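You operate a simulated robot arm through the tools that you are given. There is no shell and no other tool. Be economical: measure what you need, move in short steps, check, and stop when the job is done.

You run a simulated robot arm. Do the job below in one go: nothing can be reset, and whatever is moved stays where it is left.

## Task
Tip the yellow tub into the sieve and crank the bran through.
Fine: put the tub back, shut the lid before you crank, then slide the tray out. Set down upright: what you pick out.

It is judged by the outcome, as a careful person would: the job done as asked, and still so three seconds after it is handed in. It fails if anything else is knocked over, pushed out of place, dropped, spilled or broken. Lids that push on must go on centred and level and be pressed home; caps that screw on are set level and turned clockwise until they are tight.

## Robot
A 7-joint arm with a two-finger parallel gripper, fixed in place. Base frame: the origin is at the foot of the arm, x ahead of it, y to its left, z up; the work surface is at about z = 880. Readings come in mm, degrees, newtons and seconds.
With the tool pointing down near the work surface it reaches from about 240 to 680 mm from the base axis. Its first joint turns from -66.0 to 66.0 degrees. Payload 2.4 kg.
The TCP is the grasp point between the finger pads, 30 mm short of the fingertips. In the tool frame z runs along the fingers and y along their closing line. The gripper opens to 94 mm. The fingers are 28 mm wide and 10 mm thick; the gripper's body (50 by 96 mm) begins 55 mm behind the TCP.
Orientation is that of the tool frame in the base frame, as a unit quaternion [x, y, z, w]. With the fingers straight down and closing along the base's y, the tool's x points along the base's -x, its y along +y and its z along -z.

## Interface
- The arm moves only by the tool drive_tool. Its arguments are lists of equal length, an entry for each row: "delta_pos": the shift along the tool's x, y, z in mm, a list of three; "turn": the turn, a rotation vector about the tool's x, y, z in degrees, a list of three; "jaw": the closure, from 0 (fully open) to 1 (shut). In form: {"delta_pos": [[dx, dy, dz], ...], "turn": [[wx, wy, wz], ...], "jaw": [jaw, ...]}. A call has 1 to 8 rows; each row shifts and turns the commanded pose from where the row before left it, along the tool's axes as they then stand. A row lasts 0.2 s, in which the tool goes at most 50 mm and 8.6 degrees; a call with a longer step from one row to the next is refused whole, and so is a gripper value outside its range. A pose out of reach is approached as far as the arm can. The call stops where the force on the tool passes 50 N (or 10 N more than at its start, if that is more) or the arm is blocked; 0.2 s more then pass. Each finger travels about 153 mm/s and halts on what it meets, pressing with about 25 N; the grip force reading is that of the motor and also rises with nothing between the fingers. The clock runs only during rows and for 0.2 s after the last one: add rows that do not move to give the fingers time. The reply holds the time, the measured pose of the TCP, the force on the tool along the base axes, the opening and the grip force, in the units named above and with some noise, with the torque about the TCP (base axes, N m) and any sound that the robot's microphone picked up.
- Cameras (640 x 400 px; columns grow to the right, rows downward): "scene" is fixed at [43.4, 478.5, 1447.2]; the picture's right is [-0.68, -0.73, 0.00], its down [-0.40, 0.37, -0.84] and it looks along [0.61, -0.57, -0.55] (base axes); focal length 297 px, centre (320, 200). "wrist" rides on the gripper at [76, 14, -102] in the tool frame; the picture's right is [-0.18, 0.98, 0.00], its down [-0.75, -0.14, -0.64] and it looks along [-0.63, -0.12, 0.77] (tool axes); focal length 243 px, centre (320, 200). There is no depth. A picture from a camera that has moved, and an enlarged one, comes with that camera's place and axes in the base frame and with its lens.
- capture(camera): a new picture of that camera. No time passes.
- zoom(camera, box): a new picture of the part [left, top, right, bottom] of that camera's present view, enlarged. No time passes.
- job_done(): hands the job in; it is judged then, once.

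Go step by step. Nothing tells you positions but the pictures and the camera data: compare them with the known pose of the tool, close in by small moves and look again before you grip or let go. The budget is 120 turns and 68 pictures, counting those below and the enlarged ones. Unless the task says otherwise, let go and move clear before handing in, and close with one line.

The tools are called after "Emit:" by a JSON object that holds its "op" and its "data". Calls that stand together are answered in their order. drive_tool: Moves the arm, as the interface text tells. Its arguments: {"type":"object","properties":{"delta_pos":{"type":"array"},"turn":{"type":"array"},"jaw":{"type":"array"}},"required":["delta_pos","turn","jaw"]} The other tools are called the same way: capture (camera) takes a picture; zoom (camera, box) takes an enlarged picture of a part of a camera's view; job_done () hands the job in.

At the start:

```text
clock: 0.0
eef_pos: [367.8, 86.1, 1273.7]
tool_rot: [0.0, 1.0, 0.0, 0.0]
ft_force: [-0.6, 0.0, -0.4]
ft_torque: [0.0, -0.01, 0.01]
width: 94.2
gripper_force: 0.1
```

scene: 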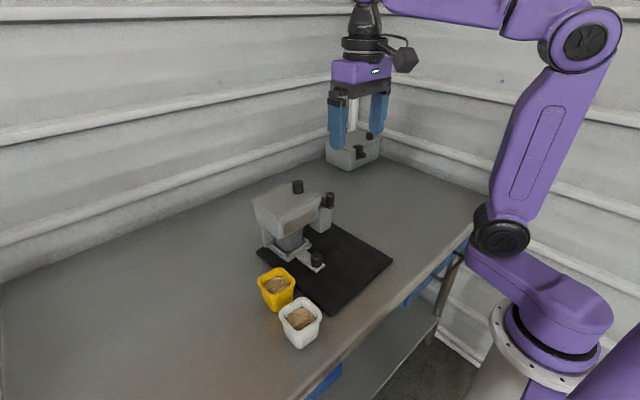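
wrist: 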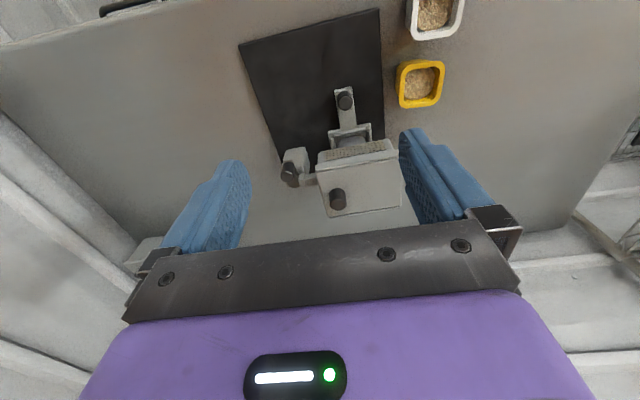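

I see a machine with a lid, crank and tray, plus a yellow and a white tub in front. I'll take closer looks first.

Emit:
{"op": "zoom", "data": {"camera": "scene", "box": [230, 160, 410, 360]}}

Emit:
{"op": "zoom", "data": {"camera": "wrist", "box": [230, 0, 490, 240]}}

```text
2.00 times, centred on (320, 260) of scene
camera zoom: at [43.4, 478.5, 1447.2], right [-0.68, -0.73, 0.0], down [-0.4, 0.37, -0.84], along [0.61, -0.57, -0.55], focal length 594 px, centre (320, 80)
```

zoom: 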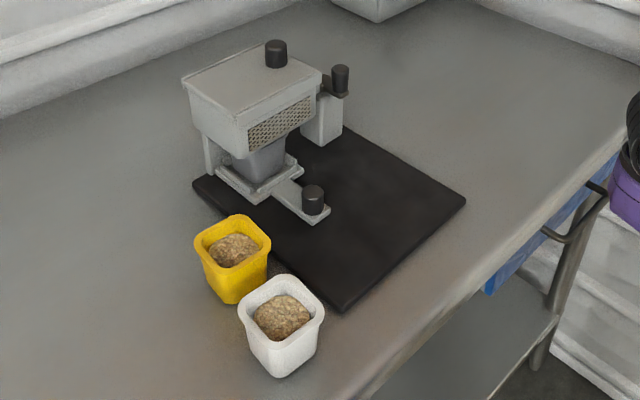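

```text
1.67 times, centred on (360, 120) of wrist
camera zoom: at [290.7, 100.0, 1374.9], right [0.18, 0.98, 0.0], down [0.75, -0.14, 0.64], along [0.63, -0.12, -0.77], focal length 404 px, centre (253, 333)
```

zoom: 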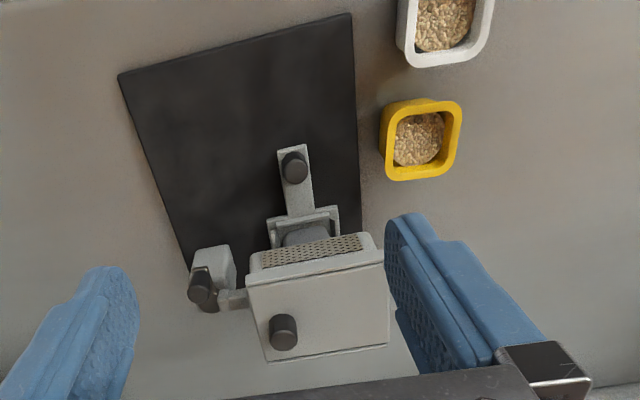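

The lid knob is near (548,81,1064), the crank knob near (515,0,1010), the tray knob near (443,117,914) and the yellow tub's rim near (433,247,925). I'll lower the arm for a better look at the mechanism.

Emit:
{"op": "drive_tool", "data": {"delta_pos": [[15, 0, 40], [15, 0, 40], [15, 0, 40], [0, 0, 0]], "turn": [[0, 0, 0], [0, 0, 0], [0, 0, 0], [0, 0, 0]], "jaw": [0, 0, 0, 0]}}

Emit:
{"op": "capture", "data": {"camera": "wrist"}}

Emit:
{"op": "zoom", "data": {"camera": "scene", "box": [240, 170, 350, 280]}}

```text
clock: 1.0
eef_pos: [322.0, 85.6, 1154.2]
tool_rot: [-0.001, 1.0, 0.0, 0.0]
ft_force: [0.0, 0.2, 0.6]
ft_torque: [0.01, -0.03, 0.0]
width: 93.9
gripper_force: 0.0
```

```text
63 pictures are left
camera wrist: at [245.8, 99.9, 1254.7], right [0.18, 0.98, 0.0], down [0.75, -0.14, 0.64], along [0.63, -0.12, -0.77], focal length 243 px, centre (320, 200)
```

wrist: 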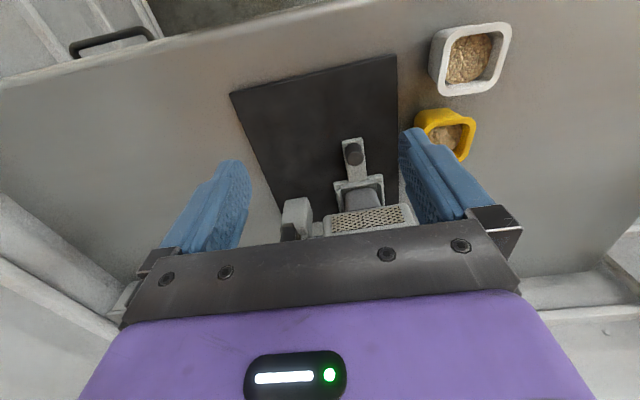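

```text
3.64 times, centred on (295, 225) of scene
camera zoom: at [43.4, 478.5, 1447.2], right [-0.68, -0.73, 0.0], down [-0.4, 0.37, -0.84], along [0.61, -0.57, -0.55], focal length 1081 px, centre (411, 109)
```

zoom: 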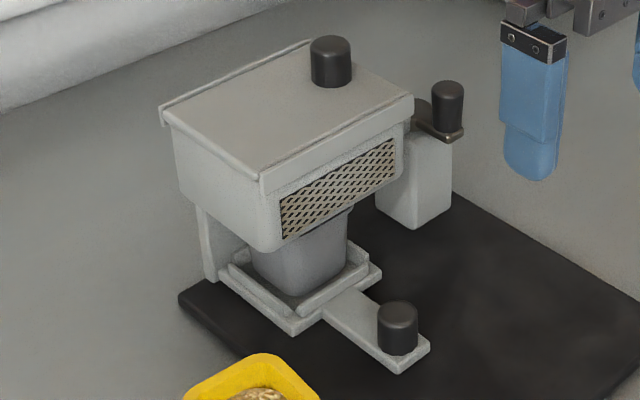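

The crank has a vertical knob beside the hopper. I need to know how the lid opens and which way the tub is turned, so I'll zoom in further.

Emit:
{"op": "zoom", "data": {"camera": "scene", "box": [248, 174, 312, 224]}}

Emit:
{"op": "zoom", "data": {"camera": "scene", "box": [250, 250, 330, 350]}}

Emit:
{"op": "zoom", "data": {"camera": "scene", "box": [300, 180, 350, 240]}}

```text
8.00 times, centred on (280, 199) of scene
camera zoom: at [43.4, 478.5, 1447.2], right [-0.68, -0.73, 0.0], down [-0.4, 0.37, -0.84], along [0.61, -0.57, -0.55], focal length 2378 px, centre (640, 208)
```

zoom: 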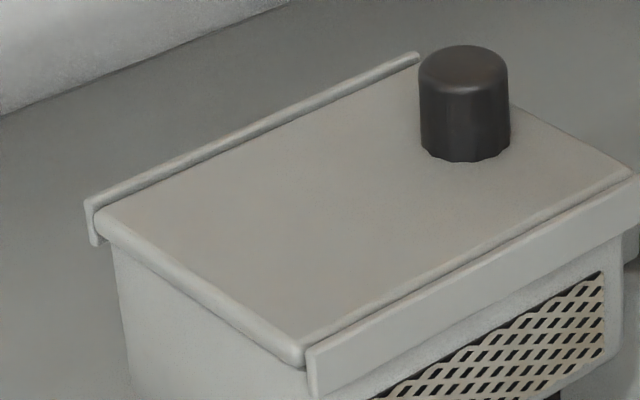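

```text
4.00 times, centred on (290, 300) of scene
camera zoom: at [43.4, 478.5, 1447.2], right [-0.68, -0.73, 0.0], down [-0.4, 0.37, -0.84], along [0.61, -0.57, -0.55], focal length 1189 px, centre (440, -200)
```

zoom: 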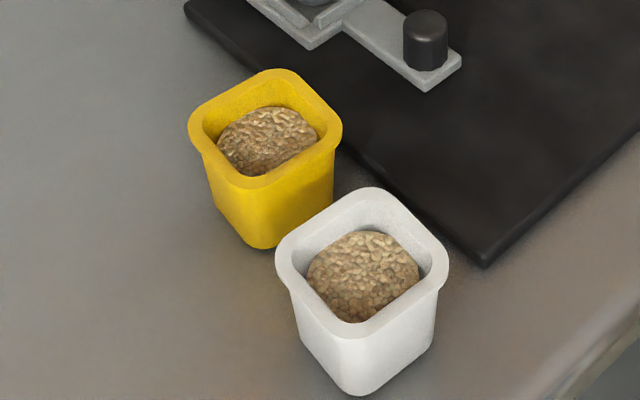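

```text
6.67 times, centred on (325, 210) of scene
camera zoom: at [43.4, 478.5, 1447.2], right [-0.68, -0.73, 0.0], down [-0.4, 0.37, -0.84], along [0.61, -0.57, -0.55], focal length 1982 px, centre (287, 133)
```

zoom: 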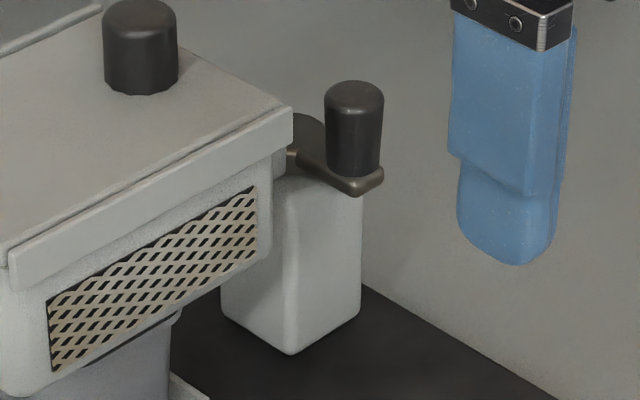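

The lid sits between two rails running along y, so it slides, and its knob is at about (548,81). The machine lines up with the axes. I'll move over the lid knob and check.

Emit:
{"op": "drive_tool", "data": {"delta_pos": [[-45, 0, 0], [-45, -1, 0], [-45, -1, 0], [-45, -1, 0], [-46, -1, 14], [0, 0, 0]], "turn": [[0, 0, 0], [0, 0, 0], [0, 0, 0], [0, 0, 0], [0, 0, 0], [0, 0, 0]], "jaw": [0, 0, 0, 0, 0, 0]}}

Emit:
{"op": "capture", "data": {"camera": "wrist"}}

```text
clock: 2.4
eef_pos: [548.4, 81.2, 1141.4]
tool_rot: [0.0, 1.0, 0.0, -0.001]
ft_force: [-0.2, -0.3, -0.7]
ft_torque: [-0.02, -0.02, 0.01]
width: 93.6
gripper_force: 0.1
```

```text
58 pictures are left
camera wrist: at [472.1, 95.0, 1242.3], right [0.18, 0.98, 0.0], down [0.75, -0.14, 0.64], along [0.63, -0.12, -0.77], focal length 243 px, centre (320, 200)
```

wrist: 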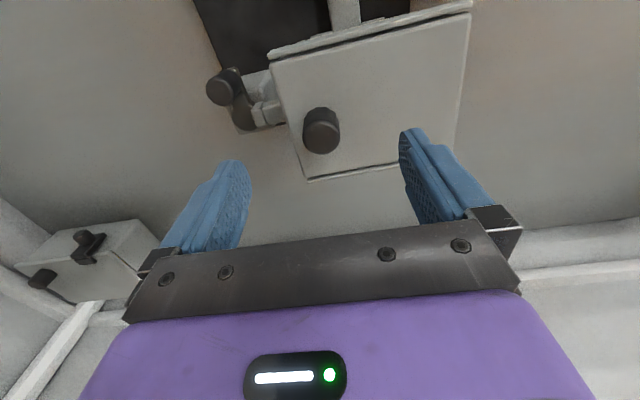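

The gripper is lined up over the lid knob. While I have this angle, I'll zoom in on the crank.

Emit:
{"op": "zoom", "data": {"camera": "wrist", "box": [180, 40, 340, 140]}}

Emit:
{"op": "drive_tool", "data": {"delta_pos": [[0, 0, 20], [0, 0, 20], [0, 0, 13], [0, 0, 0]], "turn": [[0, 0, 0], [0, 0, 0], [0, 0, 0], [0, 0, 0]], "jaw": [0, 0, 0, 0]}}

Emit:
{"op": "capture", "data": {"camera": "wrist"}}

```text
4.00 times, centred on (260, 90) of wrist
camera zoom: at [472.1, 95.0, 1242.3], right [0.18, 0.98, 0.0], down [0.75, -0.14, 0.64], along [0.63, -0.12, -0.77], focal length 970 px, centre (560, 640)
```

zoom: 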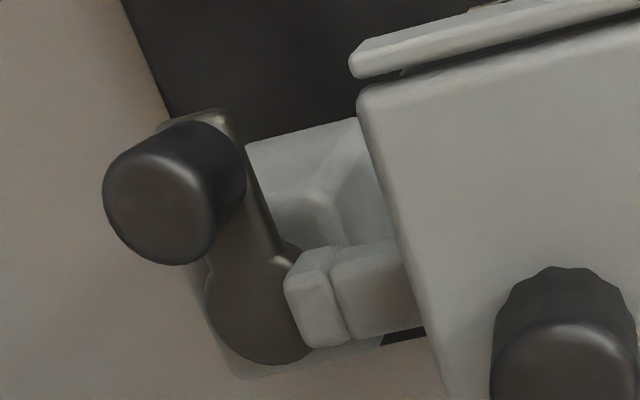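

```text
clock: 3.4
eef_pos: [549.4, 80.0, 1086.7]
tool_rot: [0.0, 1.0, 0.0, 0.0]
ft_force: [0.0, -0.8, 0.6]
ft_torque: [0.02, 0.03, -0.01]
width: 94.0
gripper_force: 0.0
```

```text
56 pictures are left
camera wrist: at [471.5, 94.5, 1188.6], right [0.18, 0.98, 0.0], down [0.75, -0.14, 0.64], along [0.63, -0.12, -0.77], focal length 243 px, centre (320, 200)
```

wrist: 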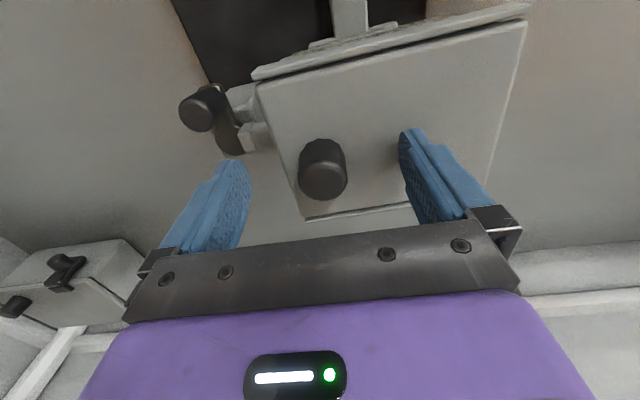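

The crank has a hub on a post with a vertical axis. Now I'll grip the lid knob.

Emit:
{"op": "drive_tool", "data": {"delta_pos": [[0, 0, 0], [0, 0, 0], [0, 0, 0]], "turn": [[0, 0, 0], [0, 0, 0], [0, 0, 0]], "jaw": [0.6, 0.8, 0.8]}}

Emit:
{"op": "capture", "data": {"camera": "wrist"}}

```text
clock: 4.2
eef_pos: [549.3, 81.5, 1086.8]
tool_rot: [-0.001, 1.0, 0.0, 0.0]
ft_force: [1.3, 7.1, 0.1]
ft_torque: [-0.19, -0.21, 0.03]
width: 27.5
gripper_force: 24.6
```

```text
55 pictures are left
camera wrist: at [471.5, 95.4, 1188.8], right [0.18, 0.98, 0.0], down [0.75, -0.14, 0.64], along [0.63, -0.12, -0.77], focal length 243 px, centre (320, 200)
```

wrist: 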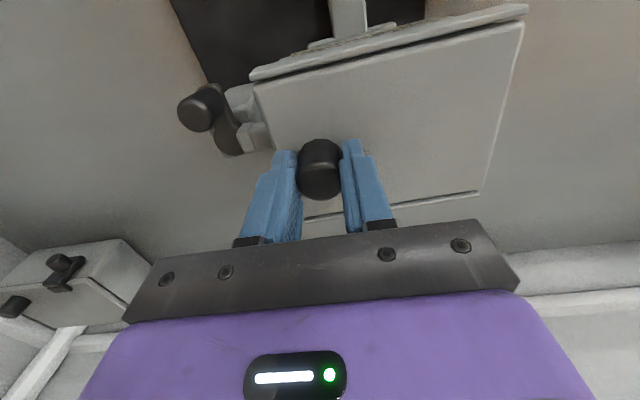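

The knob is gripped. I'll test sliding it gently toward +y.

Emit:
{"op": "drive_tool", "data": {"delta_pos": [[0, 3, 0], [0, 3, 0], [0, 3, 0], [0, 0, 0]], "turn": [[0, 0, 0], [0, 0, 0], [0, 0, 0], [0, 0, 0]], "jaw": [0.8, 0.8, 0.8, 0.8]}}

```text
clock: 5.2
eef_pos: [548.7, 90.5, 1088.2]
tool_rot: [0.0, 1.0, 0.0, 0.0]
ft_force: [-4.9, 0.1, 4.5]
ft_torque: [-0.24, 0.72, -0.16]
width: 27.5
gripper_force: 25.0
```

It slides freely toward +y, so I'll keep going.

Emit:
{"op": "drive_tool", "data": {"delta_pos": [[0, 12, 0], [0, 12, 0], [0, 12, 0], [0, 0, 0]], "turn": [[0, 0, 0], [0, 0, 0], [0, 0, 0], [0, 0, 0]], "jaw": [0.8, 0.8, 0.8, 0.8]}}

Emit:
{"op": "zoom", "data": {"camera": "scene", "box": [220, 150, 360, 280]}}

```text
clock: 6.2
eef_pos: [547.5, 128.2, 1087.6]
tool_rot: [0.0, 1.0, 0.0, 0.0]
ft_force: [-13.2, 1.8, 11.3]
ft_torque: [-0.3, 0.48, 0.01]
width: 27.5
gripper_force: 24.7
```

```text
3.08 times, centred on (290, 215) of scene
camera zoom: at [42.8, 478.5, 1447.2], right [-0.68, -0.73, 0.0], down [-0.4, 0.37, -0.84], along [0.61, -0.57, -0.55], focal length 915 px, centre (412, 154)
```

zoom: 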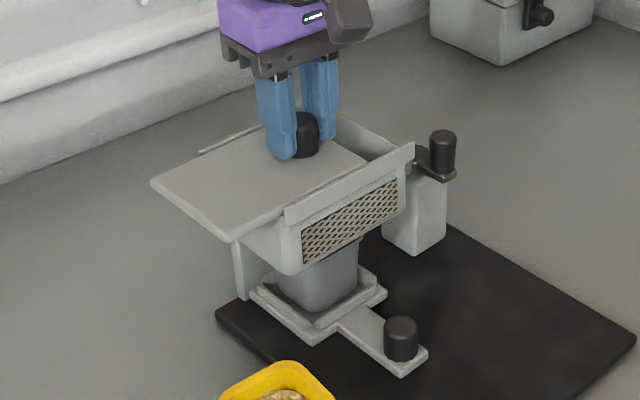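

The lid slides well. I'll ease off the side load and carry on until it's open.

Emit:
{"op": "drive_tool", "data": {"delta_pos": [[1.5, 8, -1], [0.5, 10, 0], [0.3, 10, 0], [0.3, 10, 0], [0, 0, 0]], "turn": [[0, 0, 0], [0, 0, 0], [0, 0, 0], [0, 0, 0], [0, 0, 0]], "jaw": [0.8, 0.8, 0.8, 0.8, 0.8]}}

```text
clock: 7.4
eef_pos: [546.3, 166.1, 1088.2]
tool_rot: [0.0, 1.0, 0.001, 0.001]
ft_force: [1.5, 0.1, 0.7]
ft_torque: [0.11, -0.06, -0.06]
width: 27.5
gripper_force: 24.6
```

Emit:
{"op": "drive_tool", "data": {"delta_pos": [[0.2, 5, 0], [0.2, 5, 0], [0.2, 5, 0], [0, 0, 0]], "turn": [[0, 0, 0], [0, 0, 0], [0, 0, 0], [0, 0, 0]], "jaw": [0.8, 0.8, 0.8, 0.8]}}

Emit:
{"op": "zoom", "data": {"camera": "scene", "box": [200, 150, 340, 280]}}

```text
clock: 8.4
eef_pos: [545.9, 180.3, 1088.0]
tool_rot: [0.0, 1.0, 0.0, 0.0]
ft_force: [3.0, 0.7, -0.6]
ft_torque: [-0.28, 0.35, -0.12]
width: 27.4
gripper_force: 25.1
```

```text
3.08 times, centred on (270, 215) of scene
camera zoom: at [43.6, 478.5, 1447.1], right [-0.68, -0.73, 0.0], down [-0.4, 0.37, -0.84], along [0.61, -0.57, -0.55], focal length 915 px, centre (474, 154)
```

zoom: 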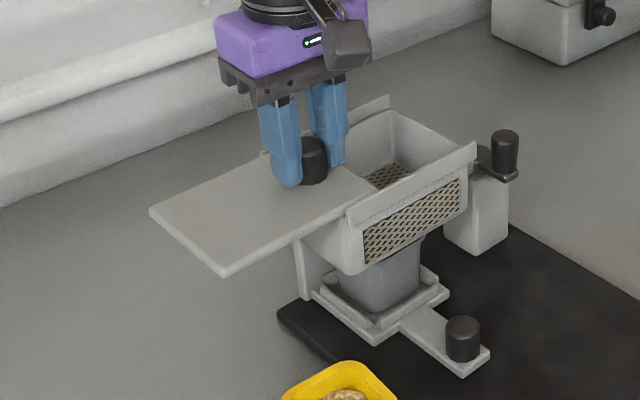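

Emit:
{"op": "drive_tool", "data": {"delta_pos": [[0.1, 4, 0], [0.1, 4, 0], [0.1, 4, 0], [0, 0, 0]], "turn": [[0, 0, 0], [0, 0, 0], [0, 0, 0], [0, 0, 0]], "jaw": [0.8, 0.8, 0.8, 0.8]}}

```text
clock: 9.4
eef_pos: [545.2, 189.3, 1088.6]
tool_rot: [0.002, 1.0, -0.001, -0.001]
ft_force: [-1.1, -17.6, 2.2]
ft_torque: [-1.11, 0.51, -0.12]
width: 27.7
gripper_force: 24.9
```

I've reached the end stop, so the lid is open. I'll ease back, release, rise, and look.

Emit:
{"op": "drive_tool", "data": {"delta_pos": [[0, -3, 0], [0, 0, 0], [0, 0, 0], [0, 0, -30], [0, 0, -40], [0, 0, -40], [0, 0, 0]], "turn": [[0, 0, 0], [0, 0, 0], [0, 0, 0], [0, 0, 0], [0, 0, 0], [0, 0, 0], [0, 0, 0]], "jaw": [0.8, 0.4, 0.4, 0.4, 0.4, 0.4, 0.4]}}

Emit:
{"op": "capture", "data": {"camera": "wrist"}}

Emit:
{"op": "capture", "data": {"camera": "scene"}}

```text
clock: 11.0
eef_pos: [543.9, 188.3, 1198.4]
tool_rot: [0.0, 1.0, 0.0, -0.001]
ft_force: [-0.2, -0.2, -0.7]
ft_torque: [0.0, -0.02, 0.02]
width: 56.2
gripper_force: 0.0
```

```text
52 pictures are left
camera wrist: at [467.6, 202.0, 1299.3], right [0.18, 0.98, 0.0], down [0.75, -0.14, 0.64], along [0.63, -0.12, -0.77], focal length 243 px, centre (320, 200)
```

wrist: 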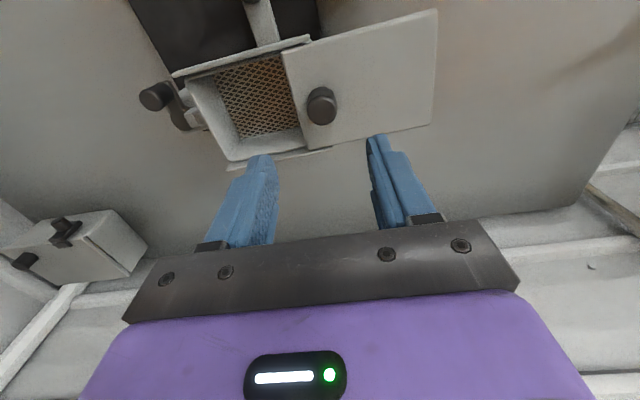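

```text
51 pictures are left
```

scene: 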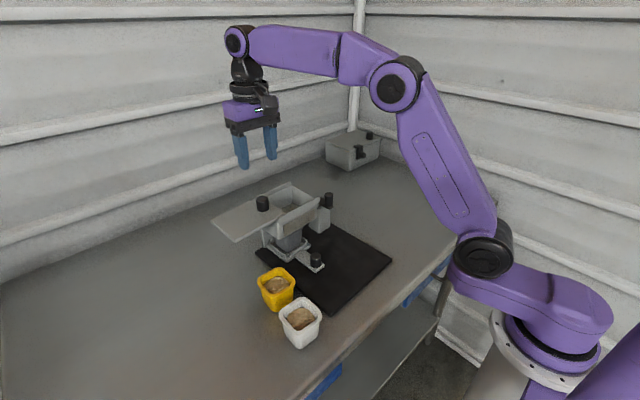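

The lid is at its stop. The tub has to be poured sideways, so I want to grip it with the tool near horizontal and pointing +y, then roll. I'll check first, in free air, that the wrist can manage this.

Emit:
{"op": "drive_tool", "data": {"delta_pos": [[32, -30, 0], [32, -30, 0], [0, -20, 0], [0, 0, 0], [0, 0, 0], [0, 0, 0], [0, 0, 0], [0, 0, 0]], "turn": [[0, 0, 0], [0, 0, 0], [0, 0, 8.5], [0, 0, 8.5], [0, 0, 8.5], [0, 0, 8.5], [0, 0, 8.5], [0, 0, 8.5]], "jaw": [0, 0, 0, 0, 0, 0, 0, 0]}}

Emit:
{"op": "drive_tool", "data": {"delta_pos": [[0, 0, 0], [0, 0, 0], [0, 0, 0], [0, 0, 0], [0, 0, 0], [0, 0, 0]], "turn": [[0, 0, 8.5], [0, 0, 8.5], [0, 0, 8.5], [0, 0, 8.5], [0, 0, 5], [0, 0, 0]], "jaw": [0, 0, 0, 0, 0, 0]}}

Emit:
{"op": "capture", "data": {"camera": "wrist"}}

```text
clock: 12.8
eef_pos: [481.8, 107.9, 1198.0]
tool_rot: [0.432, 0.902, 0.0, 0.0]
ft_force: [-0.1, -0.7, 0.6]
ft_torque: [0.01, -0.02, -0.01]
width: 94.1
gripper_force: 0.0
```

```text
clock: 14.2
eef_pos: [481.1, 108.3, 1196.7]
tool_rot: [0.707, 0.707, 0.0, 0.0]
ft_force: [-0.1, -0.7, -0.4]
ft_torque: [0.02, 0.01, 0.0]
width: 94.2
gripper_force: 0.1
```

```text
50 pictures are left
camera wrist: at [494.1, 184.5, 1298.3], right [0.98, -0.19, 0.0], down [-0.14, -0.75, 0.64], along [-0.12, -0.63, -0.77], focal length 243 px, centre (320, 200)
```

wrist: 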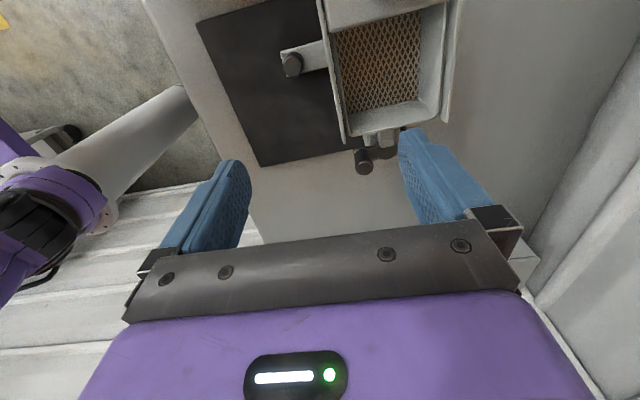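

The yaw worked. Next I'll tilt the fingers toward +y, which brings the camera on top.

Emit:
{"op": "drive_tool", "data": {"delta_pos": [[0, 0, 0], [0, 0, 0], [0, 0, 0], [0, 0, 0], [0, 0, 0], [0, 0, 0], [0, 0, 0], [0, 0, 0]], "turn": [[0, 8, 0], [0, 8, 0], [0, 8, 0], [0, 8, 0], [0, 8, 0], [0, 8, 0], [0, 8, 0], [0, 4, 0]], "jaw": [0, 0, 0, 0, 0, 0, 0, 0]}}

Emit:
{"op": "capture", "data": {"camera": "scene"}}

Emit:
{"op": "capture", "data": {"camera": "wrist"}}

```text
clock: 16.0
eef_pos: [481.9, 107.5, 1198.1]
tool_rot: [0.612, 0.612, 0.355, -0.354]
ft_force: [-0.5, 0.3, 0.0]
ft_torque: [-0.05, 0.07, 0.03]
width: 93.9
gripper_force: 0.1
```

```text
49 pictures are left
```

scene: 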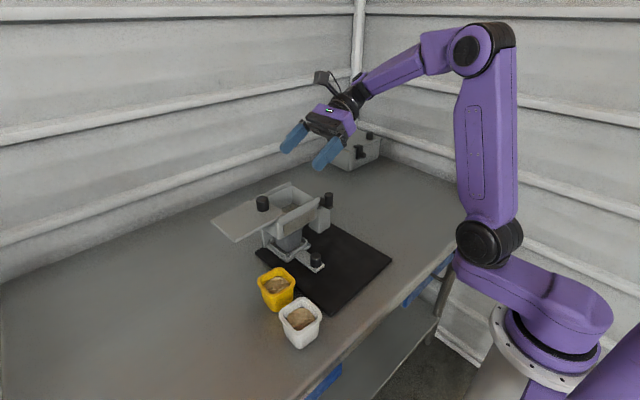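

```text
48 pictures are left
camera wrist: at [494.8, 57.0, 1313.9], right [0.98, -0.09, -0.16], down [-0.14, -0.93, -0.33], along [-0.12, 0.35, -0.93], focal length 243 px, centre (320, 200)
```

wrist: 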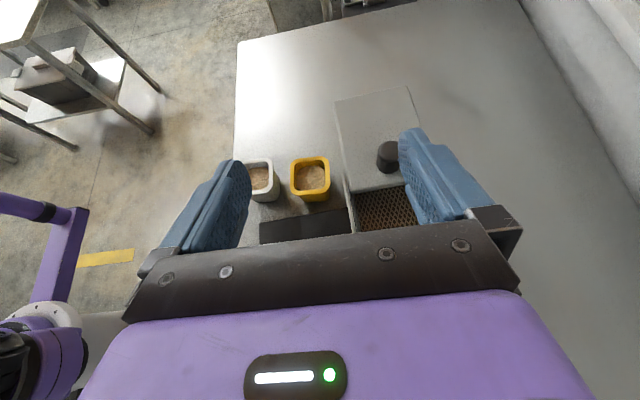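

This orientation is reachable. Next I'll test the horizontal pose with a roll, still in free air.

Emit:
{"op": "drive_tool", "data": {"delta_pos": [[0, 0, 0], [0, 0, 0], [0, 0, 0], [0, 0, 0], [0, 0, 0], [0, 0, 0], [0, 0, 0], [0, 0, 0]], "turn": [[0, 8, 0], [0, 8, 0], [0, 8, 0], [0, 6, 0], [0, 0, 8.5], [0, 0, 8.5], [0, 0, 8.5], [0, 0, 8.5]], "jaw": [0, 0, 0, 0, 0, 0, 0, 0]}}

Emit:
{"op": "drive_tool", "data": {"delta_pos": [[0, 0, 0], [0, 0, 0], [0, 0, 0], [0, 0, 0], [0, 0, 0], [0, 0, 0], [0, 0, 0], [0, 0, 0]], "turn": [[0, 0, 8.5], [0, 0, 8.5], [0, 0, 8.5], [0, 0, 8.5], [0, 0, 8.5], [0, 0, 8.5], [0, 0, 8.5], [0, 0, 8.5]], "jaw": [0, 0, 0, 0, 0, 0, 0, 0]}}

Emit:
{"op": "drive_tool", "data": {"delta_pos": [[0, 0, 0], [0, 0, 0], [0, 0, 0], [0, 0, 0], [0, 0, 0], [0, 0, 0]], "turn": [[0, 0, 8.5], [0, 0, 8.5], [0, 0, 8.5], [0, 0, 7.5], [0, 0, 0], [0, 0, 0]], "jaw": [0, 0, 0, 0, 0, 0]}}

Emit:
{"op": "capture", "data": {"camera": "scene"}}

```text
clock: 17.8
eef_pos: [482.1, 108.7, 1198.2]
tool_rot: [0.626, 0.33, 0.333, -0.623]
ft_force: [0.3, 0.6, -0.3]
ft_torque: [0.02, 0.02, -0.03]
width: 94.1
gripper_force: 0.0
```

```text
clock: 19.6
eef_pos: [481.5, 109.3, 1197.6]
tool_rot: [-0.703, 0.076, 0.075, 0.703]
ft_force: [-0.7, 0.4, 0.8]
ft_torque: [-0.01, 0.03, 0.01]
width: 94.1
gripper_force: 0.2
```

```text
clock: 21.0
eef_pos: [440.4, 110.7, 1186.6]
tool_rot: [0.654, -0.27, -0.271, -0.653]
ft_force: [0.9, 0.5, -0.1]
ft_torque: [-0.01, -0.02, -0.03]
width: 94.0
gripper_force: 0.0
out of reach, approached as far as the arm can: row 4
```

```text
47 pictures are left
```

scene: 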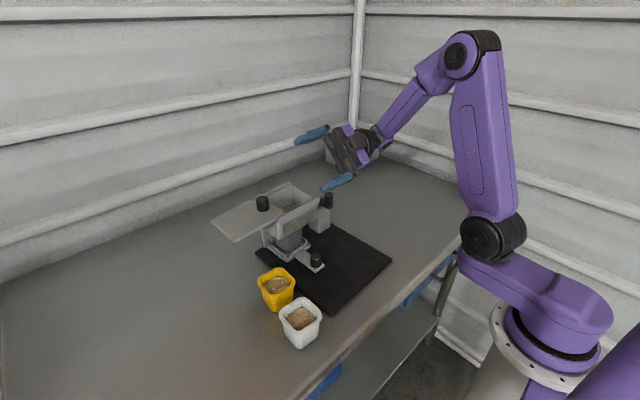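

Positive roll runs out at about 130°. I'll go back and test the negative roll, which should have more range.

Emit:
{"op": "drive_tool", "data": {"delta_pos": [[0, 0, 0], [0, 0, 0], [0, 0, 0], [0, 0, 0], [0, 0, 0], [0, 0, 0], [0, 0, 0], [0, 0, 0]], "turn": [[0, 0, -7.5], [0, 0, -8.5], [0, 0, -8.5], [0, 0, -8.5], [0, 0, -8.5], [0, 0, -8.5], [0, 0, -8.5], [0, 0, -8.5]], "jaw": [0, 0, 0, 0, 0, 0, 0, 0]}}

Emit:
{"op": "drive_tool", "data": {"delta_pos": [[0, 0, 0], [0, 0, 0], [0, 0, 0], [0, 0, 0], [0, 0, 0], [0, 0, 0], [0, 0, 0], [0, 0, 0]], "turn": [[0, 0, -8.5], [0, 0, -8.5], [0, 0, -8.5], [0, 0, -8.5], [0, 0, -8.5], [0, 0, -8.5], [0, 0, -8.5], [0, 0, -8.5]], "jaw": [0, 0, 0, 0, 0, 0, 0, 0]}}

Emit:
{"op": "drive_tool", "data": {"delta_pos": [[0, 0, 0], [0, 0, 0], [0, 0, 0], [0, 0, 0], [0, 0, 0], [0, 0, 0], [0, 0, 0], [0, 0, 0]], "turn": [[0, 0, -8.5], [0, 0, -8.5], [0, 0, -8.5], [0, 0, -8.5], [0, 0, -8.5], [0, 0, -8.5], [0, 0, -8.5], [0, 0, -8.5]], "jaw": [0, 0, 0, 0, 0, 0, 0, 0]}}

Emit:
{"op": "drive_tool", "data": {"delta_pos": [[0, 0, 0], [0, 0, 0], [0, 0, 0], [0, 0, 0], [0, 0, 0], [0, 0, 0], [0, 0, 0], [0, 0, 0]], "turn": [[0, 0, -8.5], [0, 0, -8.5], [0, 0, -8.5], [0, 0, -8.5], [0, 0, -8.5], [0, 0, -8.5], [0, 0, -8.5], [0, 0, -8.5]], "jaw": [0, 0, 0, 0, 0, 0, 0, 0]}}

```text
clock: 22.8
eef_pos: [439.1, 110.9, 1186.9]
tool_rot: [-0.694, -0.136, -0.135, 0.694]
ft_force: [0.3, 0.2, 0.1]
ft_torque: [-0.02, -0.01, 0.01]
width: 93.8
gripper_force: 0.1
```

```text
clock: 24.6
eef_pos: [440.4, 110.6, 1187.0]
tool_rot: [0.499, 0.501, 0.5, -0.5]
ft_force: [0.4, 0.4, -0.6]
ft_torque: [0.01, 0.01, -0.03]
width: 93.8
gripper_force: 0.0
```

```text
clock: 26.4
eef_pos: [439.1, 110.4, 1187.6]
tool_rot: [0.133, 0.695, 0.694, -0.133]
ft_force: [0.2, 0.8, 0.4]
ft_torque: [-0.02, -0.01, -0.01]
width: 93.9
gripper_force: 0.1
```

```text
clock: 28.2
eef_pos: [440.3, 109.7, 1186.7]
tool_rot: [-0.278, 0.65, 0.65, 0.277]
ft_force: [0.3, -1.0, 0.5]
ft_torque: [-0.03, -0.01, 0.01]
width: 94.1
gripper_force: 0.0
```

A negative roll to -136° works. I'll undo it and tilt to 30° below horizontal, ready to approach the tub.

Emit:
{"op": "drive_tool", "data": {"delta_pos": [[0, 0, 0], [0, 0, 0], [0, 0, 0], [0, 0, 0], [0, 0, 0], [0, 0, 0], [0, 0, 0], [0, 0, 0]], "turn": [[0, 0, 8.5], [0, 0, 8.5], [0, 0, 8.5], [0, 0, 8.5], [0, 0, 8.5], [0, 0, 8.5], [0, 0, 8.5], [0, 0, 8.5]], "jaw": [0, 0, 0, 0, 0, 0, 0, 0]}}

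Emit:
{"op": "drive_tool", "data": {"delta_pos": [[0, 0, 0], [0, 0, 0], [0, 0, 0], [0, 0, 0], [0, 0, 0], [0, 0, 0], [0, 0, 0], [0, 0, 0]], "turn": [[0, 0, 8.5], [0, 0, 8.5], [0, 0, 8.5], [0, 0, 8.5], [0, 0, 8.5], [0, 0, 8.5], [0, 0, 8.5], [0, 0, 8.5]], "jaw": [0, 0, 0, 0, 0, 0, 0, 0]}}

Emit:
{"op": "drive_tool", "data": {"delta_pos": [[0, -5, 0], [0, -5, 0], [0, 0, 0], [0, 0, 0], [0, 0, 0], [0, 0, 0]], "turn": [[0, -8, 0], [0, -8, 0], [0, -8, 0], [0, -6, 0], [0, 0, 0], [0, 0, 0]], "jaw": [0.2, 0.2, 0.2, 0.2, 0.2, 0.2]}}

Emit:
{"op": "capture", "data": {"camera": "wrist"}}

```text
clock: 30.0
eef_pos: [439.8, 110.9, 1185.8]
tool_rot: [0.136, 0.694, 0.694, -0.137]
ft_force: [-0.2, -0.3, -0.7]
ft_torque: [0.01, 0.03, -0.01]
width: 93.9
gripper_force: 0.1
```

```text
clock: 31.8
eef_pos: [441.0, 110.5, 1187.2]
tool_rot: [0.5, 0.5, 0.5, -0.5]
ft_force: [0.5, -0.3, 0.9]
ft_torque: [0.01, 0.01, -0.01]
width: 93.9
gripper_force: 0.2
```

```text
clock: 33.2
eef_pos: [430.8, 109.2, 1187.7]
tool_rot: [0.612, 0.613, 0.353, -0.354]
ft_force: [0.2, -0.1, -0.1]
ft_torque: [-0.04, 0.02, 0.01]
width: 74.9
gripper_force: 0.0
```

```text
46 pictures are left
camera wrist: at [443.6, 59.4, 1302.6], right [0.98, -0.09, -0.16], down [-0.14, -0.93, -0.33], along [-0.12, 0.35, -0.93], focal length 243 px, centre (320, 200)
```

wrist: 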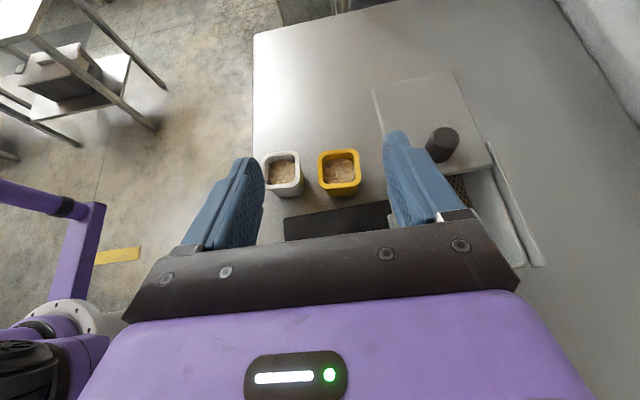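

Emit:
{"op": "zoom", "data": {"camera": "wrist", "box": [250, 135, 380, 215]}}

```text
4.92 times, centred on (315, 175) of wrist
camera zoom: at [443.6, 59.4, 1302.6], right [0.98, -0.09, -0.16], down [-0.14, -0.93, -0.33], along [-0.12, 0.35, -0.93], focal length 1194 px, centre (345, 323)
```

zoom: 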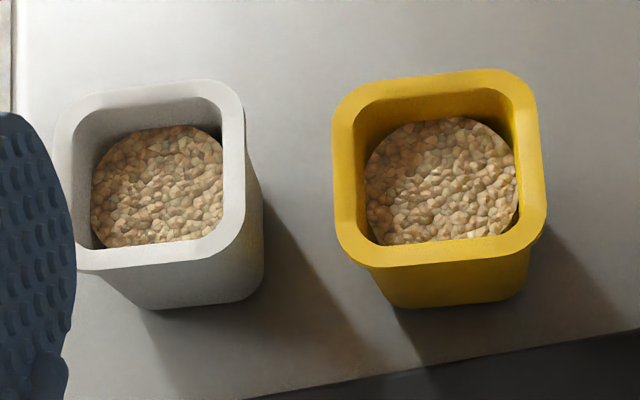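

The tub's rim is about 68 mm square, centred near (433,247), at a height of about 942, and turned about -4°. I'll grip the rim lip at a shallow 20° tilt, approaching in stages.

Emit:
{"op": "drive_tool", "data": {"delta_pos": [[0, 0, 0], [0, 0, 0], [0, 0, 0], [-37.9, -1.4, 26.2], [-37.9, -1.4, 26.2], [-37.9, -1.4, 26.2], [0, 0, 0]], "turn": [[0, 5, 0], [0, 5, 0], [-3.76, 0, 1.37], [0, 0, 0], [0, 0, 0], [0, 0, 0], [0, 0, 0]], "jaw": [0.2, 0.2, 0.2, 0.2, 0.2, 0.2, 0.2]}}

Emit:
{"op": "capture", "data": {"camera": "scene"}}

Emit:
{"op": "capture", "data": {"camera": "wrist"}}

```text
clock: 34.8
eef_pos: [428.4, 144.0, 1051.4]
tool_rot: [0.599, 0.558, 0.42, -0.391]
ft_force: [0.9, -0.3, 0.6]
ft_torque: [0.0, 0.01, -0.01]
width: 75.3
gripper_force: 0.0
```

```text
44 pictures are left
```

scene: 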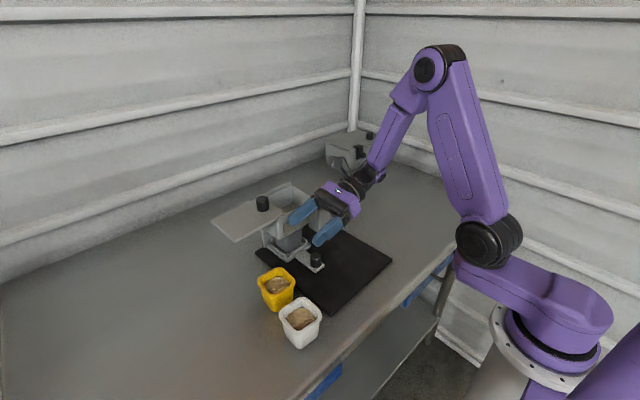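

```text
43 pictures are left
camera wrist: at [437.5, 73.4, 1156.9], right [0.98, -0.13, -0.17], down [-0.2, -0.85, -0.49], along [-0.08, 0.51, -0.86], focal length 243 px, centre (320, 200)
```

wrist: 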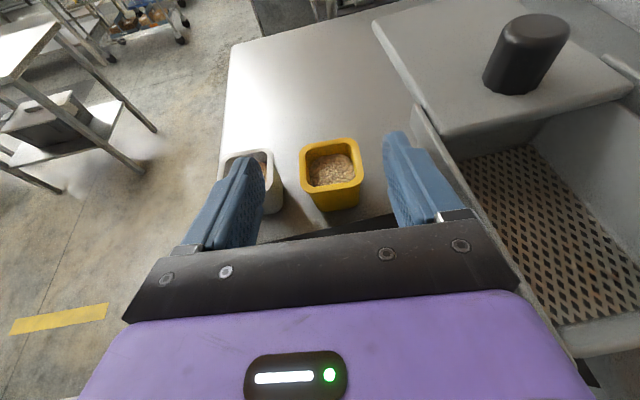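

The path is clear. I'll continue to the pre-grasp pose, opening the fingers fully once low.

Emit:
{"op": "drive_tool", "data": {"delta_pos": [[-36.5, -0.3, 25.9], [-36.5, -0.4, 25.9], [0, 0, 0], [0, 0, 0]], "turn": [[0, 0, 0], [0, 0, 0], [0, 0, 0], [0, 0, 0]], "jaw": [0.2, 0.2, 0.1, 0.1]}}

Emit:
{"op": "capture", "data": {"camera": "wrist"}}

Emit:
{"op": "zoom", "data": {"camera": "scene", "box": [220, 160, 380, 360]}}

```text
clock: 35.8
eef_pos: [430.5, 169.1, 966.5]
tool_rot: [0.599, 0.559, 0.42, -0.391]
ft_force: [0.1, 0.3, 0.3]
ft_torque: [-0.03, -0.02, -0.01]
width: 84.6
gripper_force: 0.1
```

```text
42 pictures are left
camera wrist: at [439.1, 98.1, 1071.8], right [0.98, -0.13, -0.17], down [-0.2, -0.85, -0.49], along [-0.08, 0.51, -0.86], focal length 243 px, centre (320, 200)
```

wrist: 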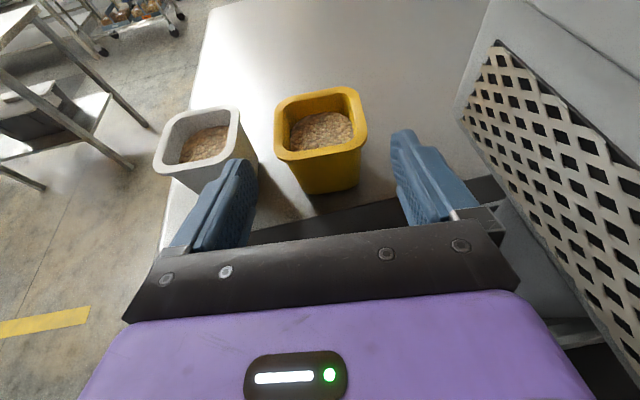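

```text
2.00 times, centred on (300, 260) of scene
camera zoom: at [43.4, 478.5, 1447.2], right [-0.68, -0.73, 0.0], down [-0.4, 0.37, -0.84], along [0.61, -0.57, -0.55], focal length 594 px, centre (360, 80)
```

zoom: 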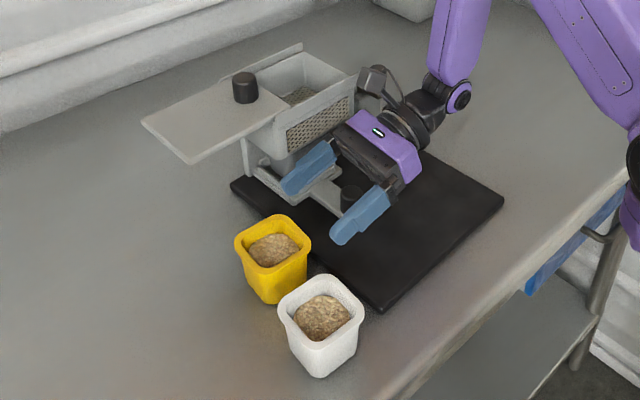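

The tub is centred in line with the fingers. I'll advance along the tool axis to the rim.

Emit:
{"op": "drive_tool", "data": {"delta_pos": [[-0.7, 0, 20], [-0.7, 0, 20], [-0.7, 0, 20], [-0.7, 0, 21], [0, 0, 0]], "turn": [[0, 0, 0], [0, 0, 0], [0, 0, 0], [0, 0, 0], [0, 0, 0]], "jaw": [0.1, 0.1, 0.1, 0.1, 0.1]}}

Emit:
{"op": "capture", "data": {"camera": "wrist"}}

Emit:
{"op": "zoom", "data": {"camera": "scene", "box": [240, 220, 360, 350]}}

```text
clock: 36.5
eef_pos: [435.1, 205.2, 954.9]
tool_rot: [0.598, 0.555, 0.427, -0.391]
ft_force: [-3.5, -1.3, 10.4]
ft_torque: [-0.77, 0.02, -0.18]
width: 84.7
gripper_force: 0.1
stopped in row 3: the force on the tool passed its limit at 72 N (the readings are from after the stop); the commanded pose is now the measured one
```

```text
40 pictures are left
camera wrist: at [442.7, 131.5, 1059.7], right [0.98, -0.14, -0.17], down [-0.21, -0.84, -0.5], along [-0.07, 0.52, -0.85], focal length 243 px, centre (320, 200)
```

wrist: 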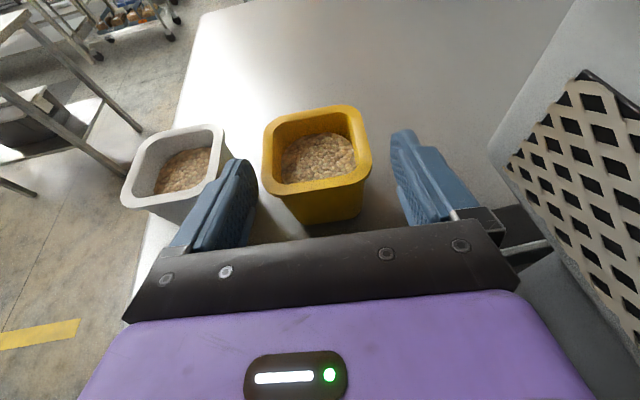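

```text
3.08 times, centred on (300, 285) of scene
camera zoom: at [43.2, 478.4, 1447.2], right [-0.68, -0.73, 0.0], down [-0.4, 0.37, -0.84], along [0.61, -0.57, -0.55], focal length 915 px, centre (382, -62)
```

zoom: 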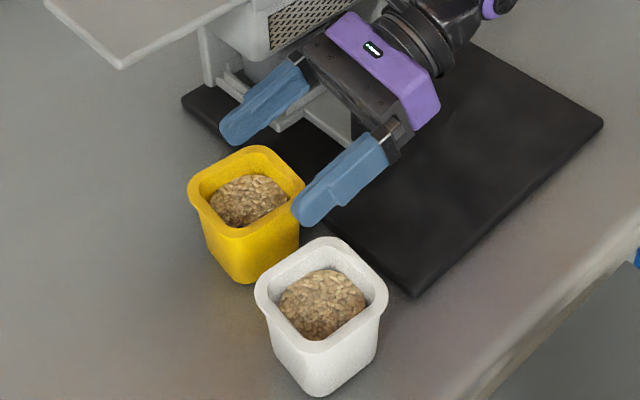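

Contact stopped me, and the torque points to something beneath the gripper near (440,130), probably the tray knob. I'll back off up and out and look.

Emit:
{"op": "drive_tool", "data": {"delta_pos": [[14, 0, -5], [20, 0, -7], [20, 0, -7], [0, 0, 0]], "turn": [[0, 0, 0], [0, 0, 0], [0, 0, 0], [0, 0, 0]], "jaw": [0.1, 0.1, 0.1, 0.1]}}

Emit:
{"op": "zoom", "data": {"camera": "scene", "box": [230, 160, 380, 310]}}

```text
clock: 37.5
eef_pos: [435.4, 203.3, 1011.7]
tool_rot: [0.599, 0.555, 0.425, -0.39]
ft_force: [-0.1, -1.4, 0.0]
ft_torque: [-0.03, 0.03, -0.03]
width: 84.6
gripper_force: 0.0
```

```text
2.67 times, centred on (305, 235) of scene
camera zoom: at [43.4, 478.5, 1447.2], right [-0.68, -0.73, 0.0], down [-0.4, 0.37, -0.84], along [0.61, -0.57, -0.55], focal length 793 px, centre (360, 107)
```

zoom: 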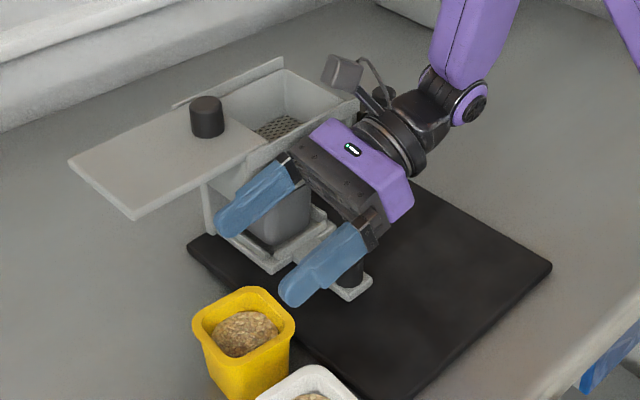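

The gripper was fouling the tray knob from above, and nothing has visibly shifted. I'll steepen to 35° to clear the knob and approach again.

Emit:
{"op": "drive_tool", "data": {"delta_pos": [[0, 0, -10], [0, 0, 0], [-19, -1.7, 3], [-19, -1.7, 3.6], [0, 0, 0]], "turn": [[0, -7.5, 0], [0, -7.5, 0], [0, 0, 0], [0, 0, 0], [0, 0, 0]], "jaw": [0.1, 0.1, 0.1, 0.1, 0.1]}}

Emit:
{"op": "capture", "data": {"camera": "wrist"}}

```text
clock: 38.7
eef_pos: [430.3, 179.5, 981.2]
tool_rot: [0.649, 0.601, 0.344, -0.315]
ft_force: [0.4, -0.1, -0.2]
ft_torque: [0.05, -0.01, 0.02]
width: 84.9
gripper_force: 0.0
```

```text
37 pictures are left
camera wrist: at [439.7, 136.0, 1100.0], right [0.97, -0.18, -0.15], down [-0.22, -0.94, -0.26], along [-0.09, 0.28, -0.96], focal length 243 px, centre (320, 200)
```

wrist: 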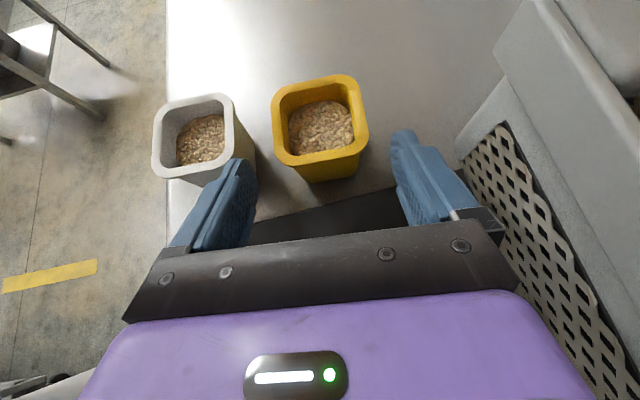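

Emit:
{"op": "drive_tool", "data": {"delta_pos": [[0, 0, 15], [0, 0, 15], [0, 0, 15], [0, 0, 15], [0.8, 0, 19], [0, 0, 0]], "turn": [[0, 0, 0], [0, 0, 0], [0, 0, 0], [0, 0, 0], [0, 0, 0], [0, 0, 0]], "jaw": [0.1, 0.1, 0.1, 0.1, 0.1, 0.1]}}

Emit:
{"op": "capture", "data": {"camera": "wrist"}}

Emit:
{"op": "zoom", "data": {"camera": "scene", "box": [240, 220, 360, 350]}}

```text
clock: 40.1
eef_pos: [434.8, 244.6, 936.6]
tool_rot: [0.65, 0.601, 0.344, -0.313]
ft_force: [0.1, 0.0, -0.2]
ft_torque: [-0.03, 0.02, 0.01]
width: 84.4
gripper_force: 0.0
```

```text
36 pictures are left
camera wrist: at [444.7, 202.8, 1055.2], right [0.97, -0.18, -0.15], down [-0.21, -0.94, -0.26], along [-0.09, 0.28, -0.96], focal length 243 px, centre (320, 200)
```

wrist: 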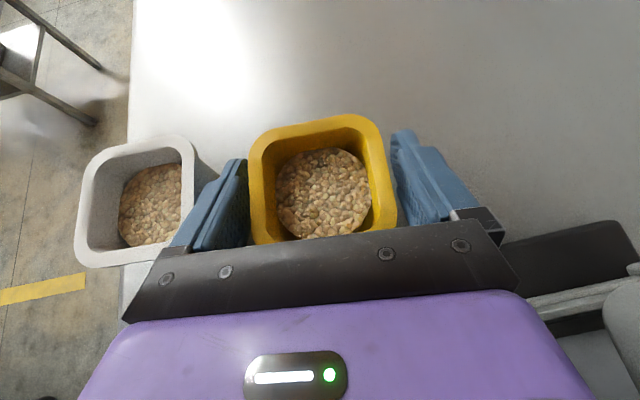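

```text
3.08 times, centred on (300, 285) of scene
camera zoom: at [43.4, 478.5, 1447.2], right [-0.68, -0.73, 0.0], down [-0.4, 0.37, -0.84], along [0.61, -0.57, -0.55], focal length 915 px, centre (382, -62)
```

zoom: 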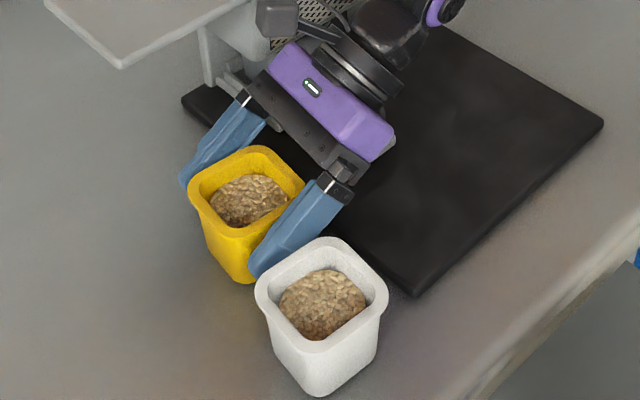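

The fingers straddle the rim, so I'll close them.

Emit:
{"op": "drive_tool", "data": {"delta_pos": [[0, 0, 0], [0, 0, 0], [0, 0, 0], [0, 0, 0]], "turn": [[0, 0, 0], [0, 0, 0], [0, 0, 0], [0, 0, 0]], "jaw": [0.2, 0.3, 0.4, 0.4]}}

Emit:
{"op": "capture", "data": {"camera": "wrist"}}

```text
clock: 41.1
eef_pos: [434.1, 244.6, 936.2]
tool_rot: [0.649, 0.601, 0.344, -0.315]
ft_force: [-0.3, 0.5, 0.4]
ft_torque: [-0.01, -0.03, 0.02]
width: 66.1
gripper_force: 24.7
```

```text
34 pictures are left
camera wrist: at [444.6, 202.5, 1055.3], right [0.97, -0.18, -0.15], down [-0.21, -0.94, -0.26], along [-0.09, 0.28, -0.96], focal length 243 px, centre (320, 200)
```

wrist: 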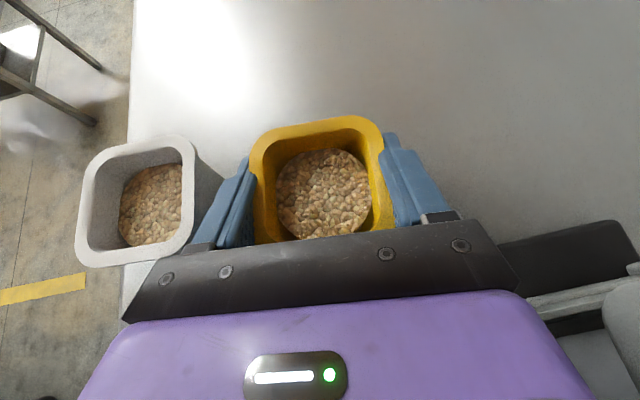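

I have a firm grip at 66 mm. I'll lift straight up gently.

Emit:
{"op": "drive_tool", "data": {"delta_pos": [[4, 0, -2.8], [12.4, 0, -8.5], [16.5, 0, -11.3], [16.5, 0, -11.3], [0, 0, 0]], "turn": [[0, 0, 0], [0, 0, 0], [0, 0, 0], [0, 0, 0], [0, 0, 0]], "jaw": [0.4, 0.4, 0.4, 0.4, 0.4]}}

Emit:
{"op": "zoom", "data": {"camera": "scene", "box": [220, 190, 380, 350]}}

```text
clock: 42.3
eef_pos: [435.2, 245.2, 996.3]
tool_rot: [0.649, 0.602, 0.343, -0.315]
ft_force: [-0.3, 1.0, 0.3]
ft_torque: [-0.02, 0.01, -0.04]
width: 56.7
gripper_force: 0.1
```

```text
2.50 times, centred on (300, 270) of scene
camera zoom: at [43.4, 478.5, 1447.2], right [-0.68, -0.73, 0.0], down [-0.4, 0.37, -0.84], along [0.61, -0.57, -0.55], focal length 743 px, centre (370, 25)
```

zoom: 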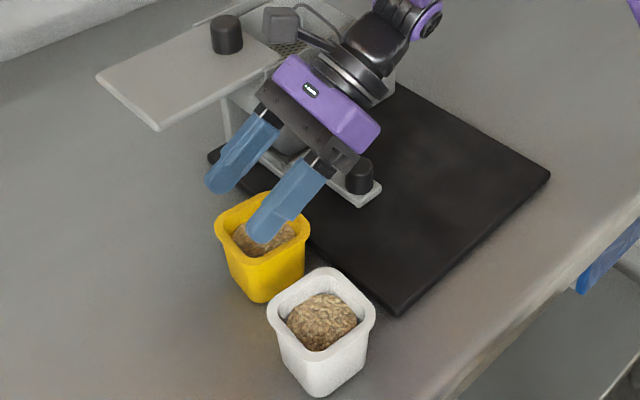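

The grip slipped off the lip and the tub stayed standing. I'll check where it is now before gripping again, lower and firmer.

Emit:
{"op": "drive_tool", "data": {"delta_pos": [[0, 0, -20], [0, 0, -20], [0, 0, 0]], "turn": [[0, 0, 0], [0, 0, 0], [0, 0, 0]], "jaw": [0.1, 0.1, 0.1]}}

Emit:
{"op": "capture", "data": {"camera": "wrist"}}

Emit:
{"op": "zoom", "data": {"camera": "scene", "box": [240, 250, 320, 320]}}

```text
clock: 43.1
eef_pos: [431.6, 212.4, 1019.8]
tool_rot: [0.649, 0.601, 0.343, -0.315]
ft_force: [-1.1, 0.1, 0.8]
ft_torque: [0.0, 0.03, 0.01]
width: 84.8
gripper_force: 0.1
```

```text
32 pictures are left
camera wrist: at [441.2, 168.9, 1139.6], right [0.97, -0.18, -0.15], down [-0.22, -0.94, -0.26], along [-0.09, 0.28, -0.95], focal length 243 px, centre (320, 200)
```

wrist: 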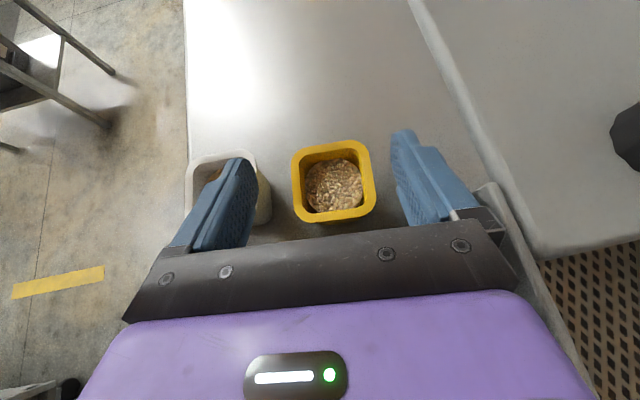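

```text
5.71 times, centred on (280, 285) of scene
camera zoom: at [43.4, 478.5, 1447.2], right [-0.68, -0.73, 0.0], down [-0.4, 0.37, -0.84], along [0.61, -0.57, -0.55], focal length 1699 px, centre (549, -286)
```

zoom: 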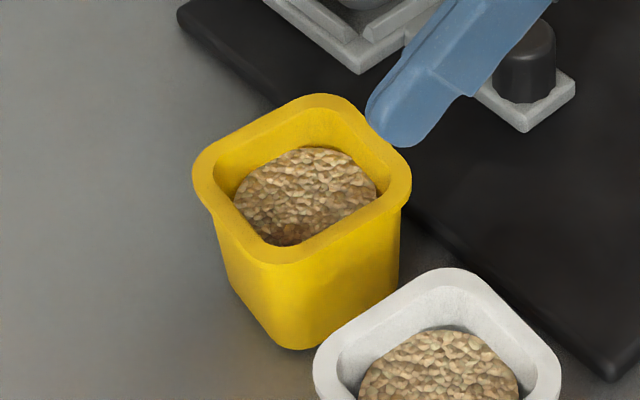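

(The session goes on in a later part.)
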